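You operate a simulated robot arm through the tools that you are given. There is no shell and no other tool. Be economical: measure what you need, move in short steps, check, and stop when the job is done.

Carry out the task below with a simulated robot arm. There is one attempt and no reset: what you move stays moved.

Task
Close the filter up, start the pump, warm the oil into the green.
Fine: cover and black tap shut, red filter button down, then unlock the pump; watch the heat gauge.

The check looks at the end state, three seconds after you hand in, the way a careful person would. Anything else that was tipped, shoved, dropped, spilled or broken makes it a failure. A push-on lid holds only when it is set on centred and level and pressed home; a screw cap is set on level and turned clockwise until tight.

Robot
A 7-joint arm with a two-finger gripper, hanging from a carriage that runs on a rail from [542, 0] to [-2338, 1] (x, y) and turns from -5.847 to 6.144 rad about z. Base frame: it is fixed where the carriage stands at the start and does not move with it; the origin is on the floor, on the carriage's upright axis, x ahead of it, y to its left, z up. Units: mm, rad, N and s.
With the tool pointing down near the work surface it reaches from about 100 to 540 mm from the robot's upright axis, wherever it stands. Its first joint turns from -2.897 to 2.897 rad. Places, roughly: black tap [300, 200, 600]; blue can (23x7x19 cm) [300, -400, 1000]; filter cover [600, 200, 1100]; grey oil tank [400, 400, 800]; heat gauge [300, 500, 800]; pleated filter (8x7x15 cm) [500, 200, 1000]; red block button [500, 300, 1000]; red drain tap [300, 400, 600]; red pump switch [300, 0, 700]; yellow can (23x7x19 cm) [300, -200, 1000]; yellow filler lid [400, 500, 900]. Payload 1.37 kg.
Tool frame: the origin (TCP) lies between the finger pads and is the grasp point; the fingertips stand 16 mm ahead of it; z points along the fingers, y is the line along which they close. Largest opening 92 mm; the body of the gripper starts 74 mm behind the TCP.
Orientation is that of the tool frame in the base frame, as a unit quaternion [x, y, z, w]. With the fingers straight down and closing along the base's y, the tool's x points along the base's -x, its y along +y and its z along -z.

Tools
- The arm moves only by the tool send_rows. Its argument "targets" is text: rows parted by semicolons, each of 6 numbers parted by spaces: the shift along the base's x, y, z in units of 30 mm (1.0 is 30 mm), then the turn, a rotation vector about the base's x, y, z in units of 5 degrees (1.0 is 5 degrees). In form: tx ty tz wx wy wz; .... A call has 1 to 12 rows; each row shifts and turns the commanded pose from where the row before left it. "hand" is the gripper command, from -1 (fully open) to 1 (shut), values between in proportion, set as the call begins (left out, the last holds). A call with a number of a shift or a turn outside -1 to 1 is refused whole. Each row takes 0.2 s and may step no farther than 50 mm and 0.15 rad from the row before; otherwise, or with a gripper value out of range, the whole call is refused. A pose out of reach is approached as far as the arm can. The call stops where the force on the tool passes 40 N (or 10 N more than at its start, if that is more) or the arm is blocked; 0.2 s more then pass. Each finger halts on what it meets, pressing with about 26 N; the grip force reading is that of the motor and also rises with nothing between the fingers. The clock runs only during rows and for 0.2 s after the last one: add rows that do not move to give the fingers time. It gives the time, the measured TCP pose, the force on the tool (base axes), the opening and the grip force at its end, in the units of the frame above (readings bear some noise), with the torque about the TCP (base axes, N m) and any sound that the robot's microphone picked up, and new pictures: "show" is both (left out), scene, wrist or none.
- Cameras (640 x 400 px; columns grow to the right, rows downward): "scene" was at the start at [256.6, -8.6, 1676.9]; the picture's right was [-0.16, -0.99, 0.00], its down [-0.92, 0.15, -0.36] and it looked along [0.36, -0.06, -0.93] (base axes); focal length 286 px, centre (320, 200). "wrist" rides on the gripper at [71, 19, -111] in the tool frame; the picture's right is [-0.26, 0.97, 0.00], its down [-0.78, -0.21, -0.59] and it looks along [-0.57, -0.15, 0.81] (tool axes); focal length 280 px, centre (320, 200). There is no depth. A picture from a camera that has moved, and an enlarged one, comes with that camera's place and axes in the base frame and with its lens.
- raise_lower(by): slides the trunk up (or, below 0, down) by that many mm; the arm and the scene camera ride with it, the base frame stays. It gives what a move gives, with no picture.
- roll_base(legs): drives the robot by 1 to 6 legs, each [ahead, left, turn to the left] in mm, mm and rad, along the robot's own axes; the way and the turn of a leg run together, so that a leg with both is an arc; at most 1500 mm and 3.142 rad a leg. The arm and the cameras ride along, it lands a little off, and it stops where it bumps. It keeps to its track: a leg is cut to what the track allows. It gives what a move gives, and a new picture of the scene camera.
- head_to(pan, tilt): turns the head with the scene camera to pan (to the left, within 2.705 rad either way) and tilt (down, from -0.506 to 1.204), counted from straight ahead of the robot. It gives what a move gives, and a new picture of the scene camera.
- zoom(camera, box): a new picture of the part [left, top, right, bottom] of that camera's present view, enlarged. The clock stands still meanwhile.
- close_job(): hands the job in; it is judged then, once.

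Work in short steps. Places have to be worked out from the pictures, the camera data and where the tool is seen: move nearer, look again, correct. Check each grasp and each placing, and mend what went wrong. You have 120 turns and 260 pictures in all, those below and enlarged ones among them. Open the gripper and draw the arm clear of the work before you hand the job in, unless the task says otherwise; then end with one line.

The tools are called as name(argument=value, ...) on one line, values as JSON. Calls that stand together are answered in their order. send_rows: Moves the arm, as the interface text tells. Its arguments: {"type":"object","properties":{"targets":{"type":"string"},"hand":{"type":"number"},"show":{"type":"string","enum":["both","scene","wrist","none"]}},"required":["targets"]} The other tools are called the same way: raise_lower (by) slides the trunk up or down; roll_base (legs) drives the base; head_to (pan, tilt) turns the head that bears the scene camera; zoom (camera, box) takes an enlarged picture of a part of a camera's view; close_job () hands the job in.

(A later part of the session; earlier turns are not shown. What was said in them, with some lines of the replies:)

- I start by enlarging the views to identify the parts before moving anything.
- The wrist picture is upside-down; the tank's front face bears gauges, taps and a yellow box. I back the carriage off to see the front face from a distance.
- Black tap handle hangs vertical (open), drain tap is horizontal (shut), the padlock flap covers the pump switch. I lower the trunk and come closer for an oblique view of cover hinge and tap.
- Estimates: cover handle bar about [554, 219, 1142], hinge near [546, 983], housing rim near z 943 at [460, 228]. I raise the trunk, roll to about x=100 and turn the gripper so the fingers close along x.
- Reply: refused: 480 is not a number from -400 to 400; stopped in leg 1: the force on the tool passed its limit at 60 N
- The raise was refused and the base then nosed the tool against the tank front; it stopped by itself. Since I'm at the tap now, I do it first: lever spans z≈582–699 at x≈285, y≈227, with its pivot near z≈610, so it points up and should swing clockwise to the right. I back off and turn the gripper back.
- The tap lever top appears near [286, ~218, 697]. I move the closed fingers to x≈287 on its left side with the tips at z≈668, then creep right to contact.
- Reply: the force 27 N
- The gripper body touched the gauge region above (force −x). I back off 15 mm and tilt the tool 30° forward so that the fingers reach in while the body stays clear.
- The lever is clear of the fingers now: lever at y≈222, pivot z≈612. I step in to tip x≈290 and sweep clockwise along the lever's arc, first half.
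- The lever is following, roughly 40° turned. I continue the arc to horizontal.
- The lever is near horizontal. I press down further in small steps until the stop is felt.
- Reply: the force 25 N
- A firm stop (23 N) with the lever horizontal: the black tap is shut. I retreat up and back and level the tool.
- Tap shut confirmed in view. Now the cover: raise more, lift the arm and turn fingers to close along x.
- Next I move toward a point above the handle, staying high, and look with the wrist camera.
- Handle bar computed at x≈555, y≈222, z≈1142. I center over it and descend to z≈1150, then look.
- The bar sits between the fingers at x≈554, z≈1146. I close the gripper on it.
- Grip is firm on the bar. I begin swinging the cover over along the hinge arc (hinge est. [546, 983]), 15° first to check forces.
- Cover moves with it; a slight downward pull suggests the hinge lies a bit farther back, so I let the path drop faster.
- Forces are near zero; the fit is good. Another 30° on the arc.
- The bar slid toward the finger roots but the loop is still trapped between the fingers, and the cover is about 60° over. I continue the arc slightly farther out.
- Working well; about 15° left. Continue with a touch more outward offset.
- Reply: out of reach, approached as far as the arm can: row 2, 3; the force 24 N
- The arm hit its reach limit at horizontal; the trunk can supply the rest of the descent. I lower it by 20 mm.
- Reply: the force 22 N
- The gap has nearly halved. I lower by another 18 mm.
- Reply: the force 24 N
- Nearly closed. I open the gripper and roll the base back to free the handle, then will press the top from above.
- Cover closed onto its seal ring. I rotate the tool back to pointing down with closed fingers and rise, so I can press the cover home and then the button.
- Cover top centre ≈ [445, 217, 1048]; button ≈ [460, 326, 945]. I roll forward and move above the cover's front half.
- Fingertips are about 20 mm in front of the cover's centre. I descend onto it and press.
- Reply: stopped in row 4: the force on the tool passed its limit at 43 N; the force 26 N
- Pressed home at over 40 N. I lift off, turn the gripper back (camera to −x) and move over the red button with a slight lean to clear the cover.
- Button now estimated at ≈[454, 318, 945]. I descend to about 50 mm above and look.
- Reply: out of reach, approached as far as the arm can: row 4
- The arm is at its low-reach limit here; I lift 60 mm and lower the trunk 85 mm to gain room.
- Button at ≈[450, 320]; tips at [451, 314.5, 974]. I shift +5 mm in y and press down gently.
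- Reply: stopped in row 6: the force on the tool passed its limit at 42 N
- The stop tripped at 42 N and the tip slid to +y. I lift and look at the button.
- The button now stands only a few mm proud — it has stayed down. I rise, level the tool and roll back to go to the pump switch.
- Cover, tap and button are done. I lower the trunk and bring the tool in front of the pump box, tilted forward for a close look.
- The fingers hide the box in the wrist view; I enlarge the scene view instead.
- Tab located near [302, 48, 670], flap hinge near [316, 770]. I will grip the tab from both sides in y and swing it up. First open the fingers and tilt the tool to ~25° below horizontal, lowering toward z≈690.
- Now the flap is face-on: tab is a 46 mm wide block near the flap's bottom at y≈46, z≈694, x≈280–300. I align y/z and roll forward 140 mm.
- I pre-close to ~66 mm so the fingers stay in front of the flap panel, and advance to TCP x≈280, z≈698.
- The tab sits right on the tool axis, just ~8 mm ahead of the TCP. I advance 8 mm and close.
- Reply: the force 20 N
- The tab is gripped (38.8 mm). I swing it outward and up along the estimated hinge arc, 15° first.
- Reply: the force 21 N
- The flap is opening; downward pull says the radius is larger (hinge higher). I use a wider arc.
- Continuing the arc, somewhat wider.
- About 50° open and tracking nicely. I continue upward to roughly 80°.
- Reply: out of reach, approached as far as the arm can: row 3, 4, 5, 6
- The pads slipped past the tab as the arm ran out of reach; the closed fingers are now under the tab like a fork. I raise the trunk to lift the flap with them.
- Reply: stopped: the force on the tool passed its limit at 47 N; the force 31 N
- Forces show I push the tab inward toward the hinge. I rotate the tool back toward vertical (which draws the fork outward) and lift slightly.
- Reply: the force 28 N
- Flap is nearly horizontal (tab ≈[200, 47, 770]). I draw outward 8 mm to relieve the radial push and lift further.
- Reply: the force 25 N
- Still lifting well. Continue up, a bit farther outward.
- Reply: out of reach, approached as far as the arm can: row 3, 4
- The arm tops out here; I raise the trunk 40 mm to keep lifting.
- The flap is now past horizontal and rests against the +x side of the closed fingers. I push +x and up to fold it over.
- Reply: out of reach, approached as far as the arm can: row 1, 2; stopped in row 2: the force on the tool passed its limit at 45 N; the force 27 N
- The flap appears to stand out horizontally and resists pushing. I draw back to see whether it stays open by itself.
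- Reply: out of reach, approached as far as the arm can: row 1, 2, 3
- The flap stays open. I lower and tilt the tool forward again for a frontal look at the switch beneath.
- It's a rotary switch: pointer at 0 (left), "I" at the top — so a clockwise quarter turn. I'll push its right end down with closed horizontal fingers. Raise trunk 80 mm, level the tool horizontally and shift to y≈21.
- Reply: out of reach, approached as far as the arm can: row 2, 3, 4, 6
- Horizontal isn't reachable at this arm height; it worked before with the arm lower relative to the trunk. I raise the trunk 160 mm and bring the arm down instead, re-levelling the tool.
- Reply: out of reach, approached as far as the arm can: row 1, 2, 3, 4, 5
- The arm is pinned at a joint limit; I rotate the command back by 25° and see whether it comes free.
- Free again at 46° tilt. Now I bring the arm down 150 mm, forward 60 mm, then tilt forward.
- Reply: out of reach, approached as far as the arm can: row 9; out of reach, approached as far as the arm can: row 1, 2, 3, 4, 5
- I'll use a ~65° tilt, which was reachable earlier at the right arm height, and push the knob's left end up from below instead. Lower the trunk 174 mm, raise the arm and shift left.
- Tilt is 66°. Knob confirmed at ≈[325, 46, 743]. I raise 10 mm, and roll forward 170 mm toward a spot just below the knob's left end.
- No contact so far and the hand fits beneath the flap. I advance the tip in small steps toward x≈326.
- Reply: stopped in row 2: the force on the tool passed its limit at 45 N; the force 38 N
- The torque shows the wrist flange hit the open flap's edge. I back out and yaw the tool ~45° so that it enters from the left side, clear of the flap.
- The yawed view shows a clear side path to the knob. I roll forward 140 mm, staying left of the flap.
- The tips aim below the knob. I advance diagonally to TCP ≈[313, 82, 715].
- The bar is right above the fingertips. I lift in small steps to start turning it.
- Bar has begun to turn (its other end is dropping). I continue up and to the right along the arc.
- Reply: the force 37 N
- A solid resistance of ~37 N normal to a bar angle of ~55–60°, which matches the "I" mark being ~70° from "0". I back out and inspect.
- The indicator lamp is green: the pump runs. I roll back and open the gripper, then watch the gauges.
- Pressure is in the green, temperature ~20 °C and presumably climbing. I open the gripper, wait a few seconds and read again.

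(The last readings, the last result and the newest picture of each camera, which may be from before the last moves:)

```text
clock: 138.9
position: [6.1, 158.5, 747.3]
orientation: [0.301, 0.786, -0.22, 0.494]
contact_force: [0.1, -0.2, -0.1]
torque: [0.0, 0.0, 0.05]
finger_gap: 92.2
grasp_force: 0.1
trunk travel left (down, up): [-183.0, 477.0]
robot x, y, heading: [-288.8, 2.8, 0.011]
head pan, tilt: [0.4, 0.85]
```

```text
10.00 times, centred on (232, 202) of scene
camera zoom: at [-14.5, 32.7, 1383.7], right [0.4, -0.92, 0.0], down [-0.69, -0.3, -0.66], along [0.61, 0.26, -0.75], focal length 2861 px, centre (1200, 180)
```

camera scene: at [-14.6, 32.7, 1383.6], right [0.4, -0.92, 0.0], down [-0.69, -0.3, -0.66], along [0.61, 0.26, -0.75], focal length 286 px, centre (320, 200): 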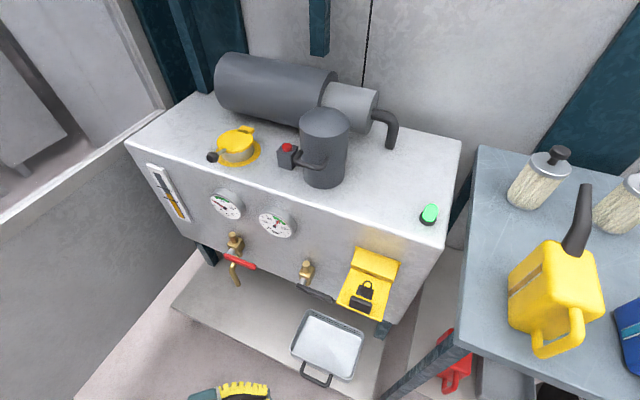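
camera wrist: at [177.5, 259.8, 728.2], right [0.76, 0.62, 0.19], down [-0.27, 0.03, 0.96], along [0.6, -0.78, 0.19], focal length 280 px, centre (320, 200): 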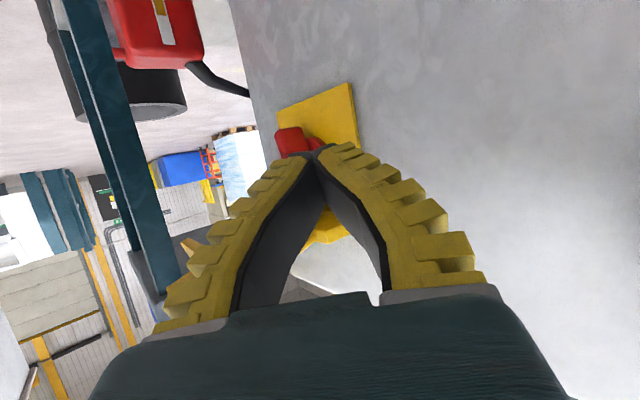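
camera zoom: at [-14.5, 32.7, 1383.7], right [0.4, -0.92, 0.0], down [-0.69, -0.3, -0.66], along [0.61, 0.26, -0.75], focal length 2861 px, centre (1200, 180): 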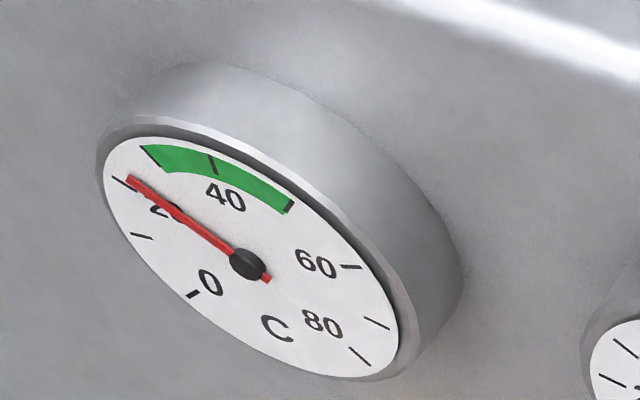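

Needle ≈22 °C with green from 30 to 50. I keep waiting.

send_rows(targets="0 0 0 0 0 0;0 0 0 0 0 0;0 0 0 0 0 0;0 0 0 0 0 0;0 0 0 0 0 0;0 0 0 0 0 0;0 0 0 0 0 0;0 0 0 0 0 0;0 0 0 0 0 0;0 0 0 0 0 0;0 0 0 0 0 0;0 0 0 0 0 0", show="none")

send_rows(targets="0 0 0 0 0 0;0 0 0 0 0 0;0 0 0 0 0 0;0 0 0 0 0 0;0 0 0 0 0 0;0 0 0 0 0 0;0 0 0 0 0 0;0 0 0 0 0 0;0 0 0 0 0 0;0 0 0 0 0 0;0 0 0 0 0 0;0 0 0 0 0 0", show="none")

send_rows(targets="0 0 0 0 0 0;0 0 0 0 0 0;0 0 0 0 0 0;0 0 0 0 0 0;0 0 0 0 0 0;0 0 0 0 0 0;0 0 0 0 0 0;0 0 0 0 0 0;0 0 0 0 0 0;0 0 0 0 0 0;0 0 0 0 0 0;0 0 0 0 0 0", show="none")

zoom(camera="scene", box=[200, 182, 264, 222])

```text
clock: 141.5
position: [5.6, 156.7, 747.9]
orientation: [0.3, 0.786, -0.22, 0.494]
contact_force: [-0.2, -0.7, -0.1]
torque: [0.01, -0.02, 0.05]
finger_gap: 91.8
grasp_force: 0.1
trunk travel left (down, up): [-183.0, 477.0]
robot x, y, heading: [-285.8, 1.7, 0.005]
head pan, tilt: [0.4, 0.85]
```

```text
clock: 144.1
position: [5.8, 156.0, 746.9]
orientation: [0.3, 0.785, -0.22, 0.494]
contact_force: [0.0, 0.1, -0.2]
torque: [-0.02, 0.0, -0.01]
finger_gap: 91.7
grasp_force: 0.1
trunk travel left (down, up): [-183.0, 477.0]
robot x, y, heading: [-285.6, 2.7, 0.009]
head pan, tilt: [0.4, 0.85]
```

```text
clock: 146.7
position: [6.7, 157.3, 747.1]
orientation: [0.299, 0.786, -0.22, 0.495]
contact_force: [-0.1, -0.5, -0.3]
torque: [-0.02, 0.0, 0.03]
finger_gap: 91.8
grasp_force: 0.1
trunk travel left (down, up): [-183.0, 477.0]
robot x, y, heading: [-286.2, -0.2, 0.007]
head pan, tilt: [0.4, 0.85]
```

```text
10.00 times, centred on (232, 202) of scene
camera zoom: at [-14.5, 32.7, 1383.7], right [0.4, -0.92, 0.0], down [-0.69, -0.3, -0.66], along [0.61, 0.26, -0.75], focal length 2861 px, centre (1200, 180)
```

zoom: 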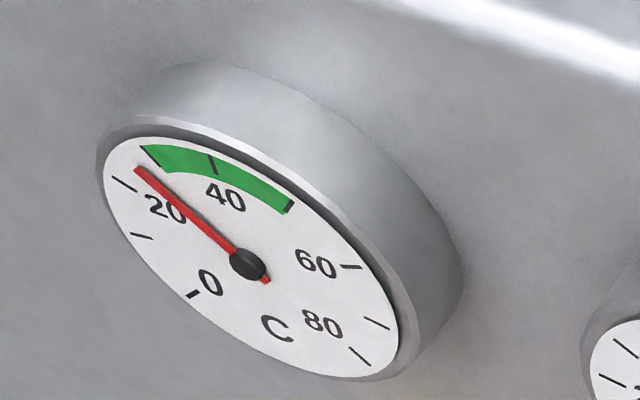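

About 0.5 °C/s; 26 °C now. I wait a further ~18 s.

send_rows(targets="0 0 0 0 0 0;0 0 0 0 0 0;0 0 0 0 0 0;0 0 0 0 0 0;0 0 0 0 0 0;0 0 0 0 0 0;0 0 0 0 0 0;0 0 0 0 0 0;0 0 0 0 0 0;0 0 0 0 0 0;0 0 0 0 0 0;0 0 0 0 0 0", show="none")

send_rows(targets="0 0 0 0 0 0;0 0 0 0 0 0;0 0 0 0 0 0;0 0 0 0 0 0;0 0 0 0 0 0;0 0 0 0 0 0;0 0 0 0 0 0;0 0 0 0 0 0;0 0 0 0 0 0;0 0 0 0 0 0;0 0 0 0 0 0;0 0 0 0 0 0", show="none")

send_rows(targets="0 0 0 0 0 0;0 0 0 0 0 0;0 0 0 0 0 0;0 0 0 0 0 0;0 0 0 0 0 0;0 0 0 0 0 0;0 0 0 0 0 0;0 0 0 0 0 0;0 0 0 0 0 0;0 0 0 0 0 0;0 0 0 0 0 0;0 0 0 0 0 0", show="none")

send_rows(targets="0 0 0 0 0 0;0 0 0 0 0 0;0 0 0 0 0 0;0 0 0 0 0 0;0 0 0 0 0 0;0 0 0 0 0 0;0 0 0 0 0 0;0 0 0 0 0 0;0 0 0 0 0 0;0 0 0 0 0 0;0 0 0 0 0 0;0 0 0 0 0 0", show="none")

send_rows(targets="0 0 0 0 0 0;0 0 0 0 0 0;0 0 0 0 0 0;0 0 0 0 0 0;0 0 0 0 0 0;0 0 0 0 0 0;0 0 0 0 0 0;0 0 0 0 0 0;0 0 0 0 0 0;0 0 0 0 0 0;0 0 0 0 0 0;0 0 0 0 0 0", show="none")

send_rows(targets="0 0 0 0 0 0;0 0 0 0 0 0;0 0 0 0 0 0;0 0 0 0 0 0;0 0 0 0 0 0;0 0 0 0 0 0;0 0 0 0 0 0;0 0 0 0 0 0;0 0 0 0 0 0;0 0 0 0 0 0;0 0 0 0 0 0;0 0 0 0 0 0", show="none")

zoom(camera="scene", box=[200, 182, 264, 222])

zoom(camera="scene", box=[120, 80, 480, 380])

```text
clock: 149.3
position: [5.6, 156.9, 747.5]
orientation: [0.301, 0.785, -0.221, 0.494]
contact_force: [-0.6, -0.8, 0.4]
torque: [-0.02, 0.0, 0.0]
finger_gap: 92.2
grasp_force: 0.0
trunk travel left (down, up): [-183.0, 477.0]
robot x, y, heading: [-285.8, 4.0, 0.007]
head pan, tilt: [0.4, 0.85]
```

```text
clock: 151.9
position: [6.9, 157.1, 748.0]
orientation: [0.3, 0.786, -0.22, 0.494]
contact_force: [-0.2, -0.2, 0.0]
torque: [0.02, 0.01, -0.02]
finger_gap: 92.1
grasp_force: 0.0
trunk travel left (down, up): [-183.0, 477.0]
robot x, y, heading: [-287.6, 2.2, 0.003]
head pan, tilt: [0.4, 0.85]
```

```text
clock: 154.5
position: [6.9, 157.2, 748.2]
orientation: [0.3, 0.786, -0.22, 0.494]
contact_force: [-0.1, -0.4, 0.5]
torque: [-0.02, 0.0, 0.0]
finger_gap: 91.8
grasp_force: 0.1
trunk travel left (down, up): [-183.0, 477.0]
robot x, y, heading: [-287.5, -0.1, 0.0]
head pan, tilt: [0.4, 0.85]
```

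```text
clock: 157.1
position: [6.1, 157.6, 747.6]
orientation: [0.301, 0.785, -0.221, 0.494]
contact_force: [0.0, 0.3, -0.2]
torque: [-0.05, 0.0, 0.02]
finger_gap: 92.2
grasp_force: 0.1
trunk travel left (down, up): [-183.0, 477.0]
robot x, y, heading: [-289.6, 0.8, 0.009]
head pan, tilt: [0.4, 0.85]
```

```text
clock: 159.7
position: [4.7, 156.7, 748.0]
orientation: [0.3, 0.786, -0.22, 0.495]
contact_force: [0.6, 0.4, 0.0]
torque: [-0.02, 0.02, 0.0]
finger_gap: 91.7
grasp_force: 0.1
trunk travel left (down, up): [-183.0, 477.0]
robot x, y, heading: [-287.8, 2.8, 0.006]
head pan, tilt: [0.4, 0.85]
```

```text
clock: 162.3
position: [5.1, 157.0, 747.5]
orientation: [0.301, 0.786, -0.221, 0.494]
contact_force: [0.5, 0.1, 0.4]
torque: [0.01, -0.02, 0.01]
finger_gap: 91.9
grasp_force: 0.0
trunk travel left (down, up): [-183.0, 477.0]
robot x, y, heading: [-293.6, 1.4, 0.006]
head pan, tilt: [0.4, 0.85]
```

```text
10.00 times, centred on (232, 202) of scene
camera zoom: at [-14.5, 32.7, 1383.7], right [0.4, -0.92, 0.0], down [-0.69, -0.3, -0.66], along [0.61, 0.26, -0.75], focal length 2861 px, centre (1200, 180)
```

zoom: 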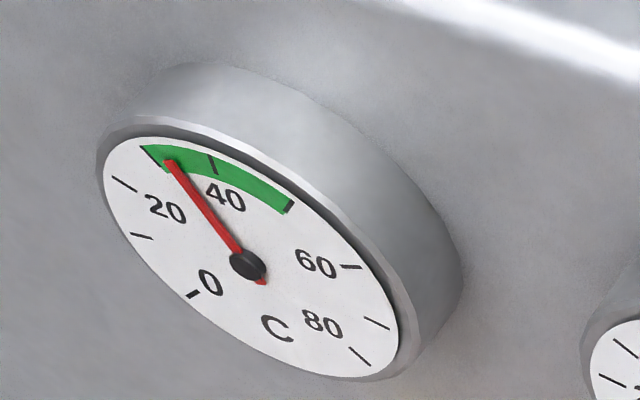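

```text
1.33 times, centred on (300, 230) of scene
camera zoom: at [-14.5, 32.7, 1383.7], right [0.4, -0.92, 0.0], down [-0.69, -0.3, -0.66], along [0.61, 0.26, -0.75], focal length 381 px, centre (347, 160)
```

zoom: 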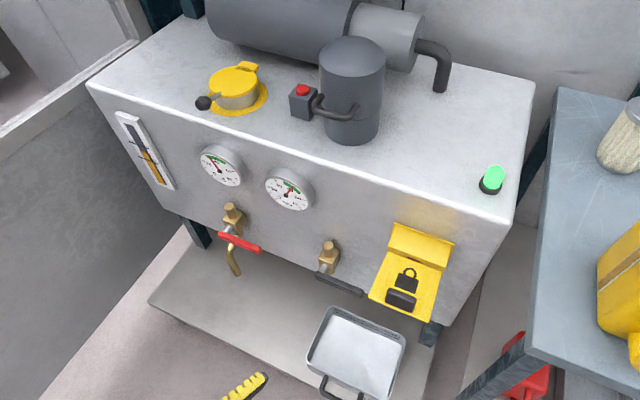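

The needle is in the green (~34 °C), pressure green, lamp green, no drips. I wait about 5 s more for margin.

send_rows(targets="0 0 0 0 0 0;0 0 0 0 0 0;0 0 0 0 0 0;0 0 0 0 0 0;0 0 0 0 0 0;0 0 0 0 0 0;0 0 0 0 0 0;0 0 0 0 0 0;0 0 0 0 0 0;0 0 0 0 0 0;0 0 0 0 0 0;0 0 0 0 0 0", show="none")

send_rows(targets="0 0 0 0 0 0;0 0 0 0 0 0;0 0 0 0 0 0;0 0 0 0 0 0;0 0 0 0 0 0;0 0 0 0 0 0;0 0 0 0 0 0;0 0 0 0 0 0;0 0 0 0 0 0;0 0 0 0 0 0;0 0 0 0 0 0;0 0 0 0 0 0", show="none")

zoom(camera="scene", box=[200, 182, 300, 242])

```text
clock: 164.9
position: [5.8, 157.1, 748.3]
orientation: [0.301, 0.785, -0.221, 0.494]
contact_force: [-0.3, 0.4, 0.2]
torque: [0.02, 0.0, -0.01]
finger_gap: 91.7
grasp_force: 0.0
trunk travel left (down, up): [-183.0, 477.0]
robot x, y, heading: [-286.6, -0.5, 0.006]
head pan, tilt: [0.4, 0.85]
```

```text
clock: 167.5
position: [6.8, 157.3, 746.3]
orientation: [0.301, 0.785, -0.221, 0.494]
contact_force: [0.0, 0.7, 0.3]
torque: [0.03, 0.01, -0.01]
finger_gap: 91.9
grasp_force: 0.0
trunk travel left (down, up): [-183.0, 477.0]
robot x, y, heading: [-288.8, 1.4, 0.008]
head pan, tilt: [0.4, 0.85]
```

```text
6.40 times, centred on (250, 212) of scene
camera zoom: at [-14.5, 32.7, 1383.7], right [0.4, -0.92, 0.0], down [-0.69, -0.3, -0.66], along [0.61, 0.26, -0.75], focal length 1831 px, centre (768, 123)
```

zoom: 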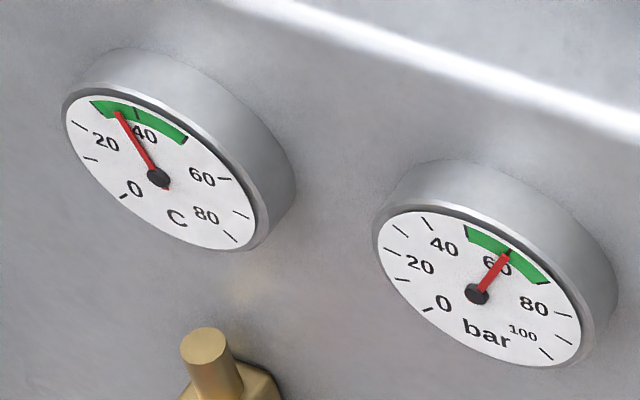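

Temperature is well in the green (~36 °C), pressure is in the green, the arm is clear and the gripper is open. I hand in.

close_job()

```text
The job is handed in.
```

The job is handed in: the cover and black tap are shut, the red button is down, the pump is running, and the oil is in the green at about 36 °C and still rising slowly.
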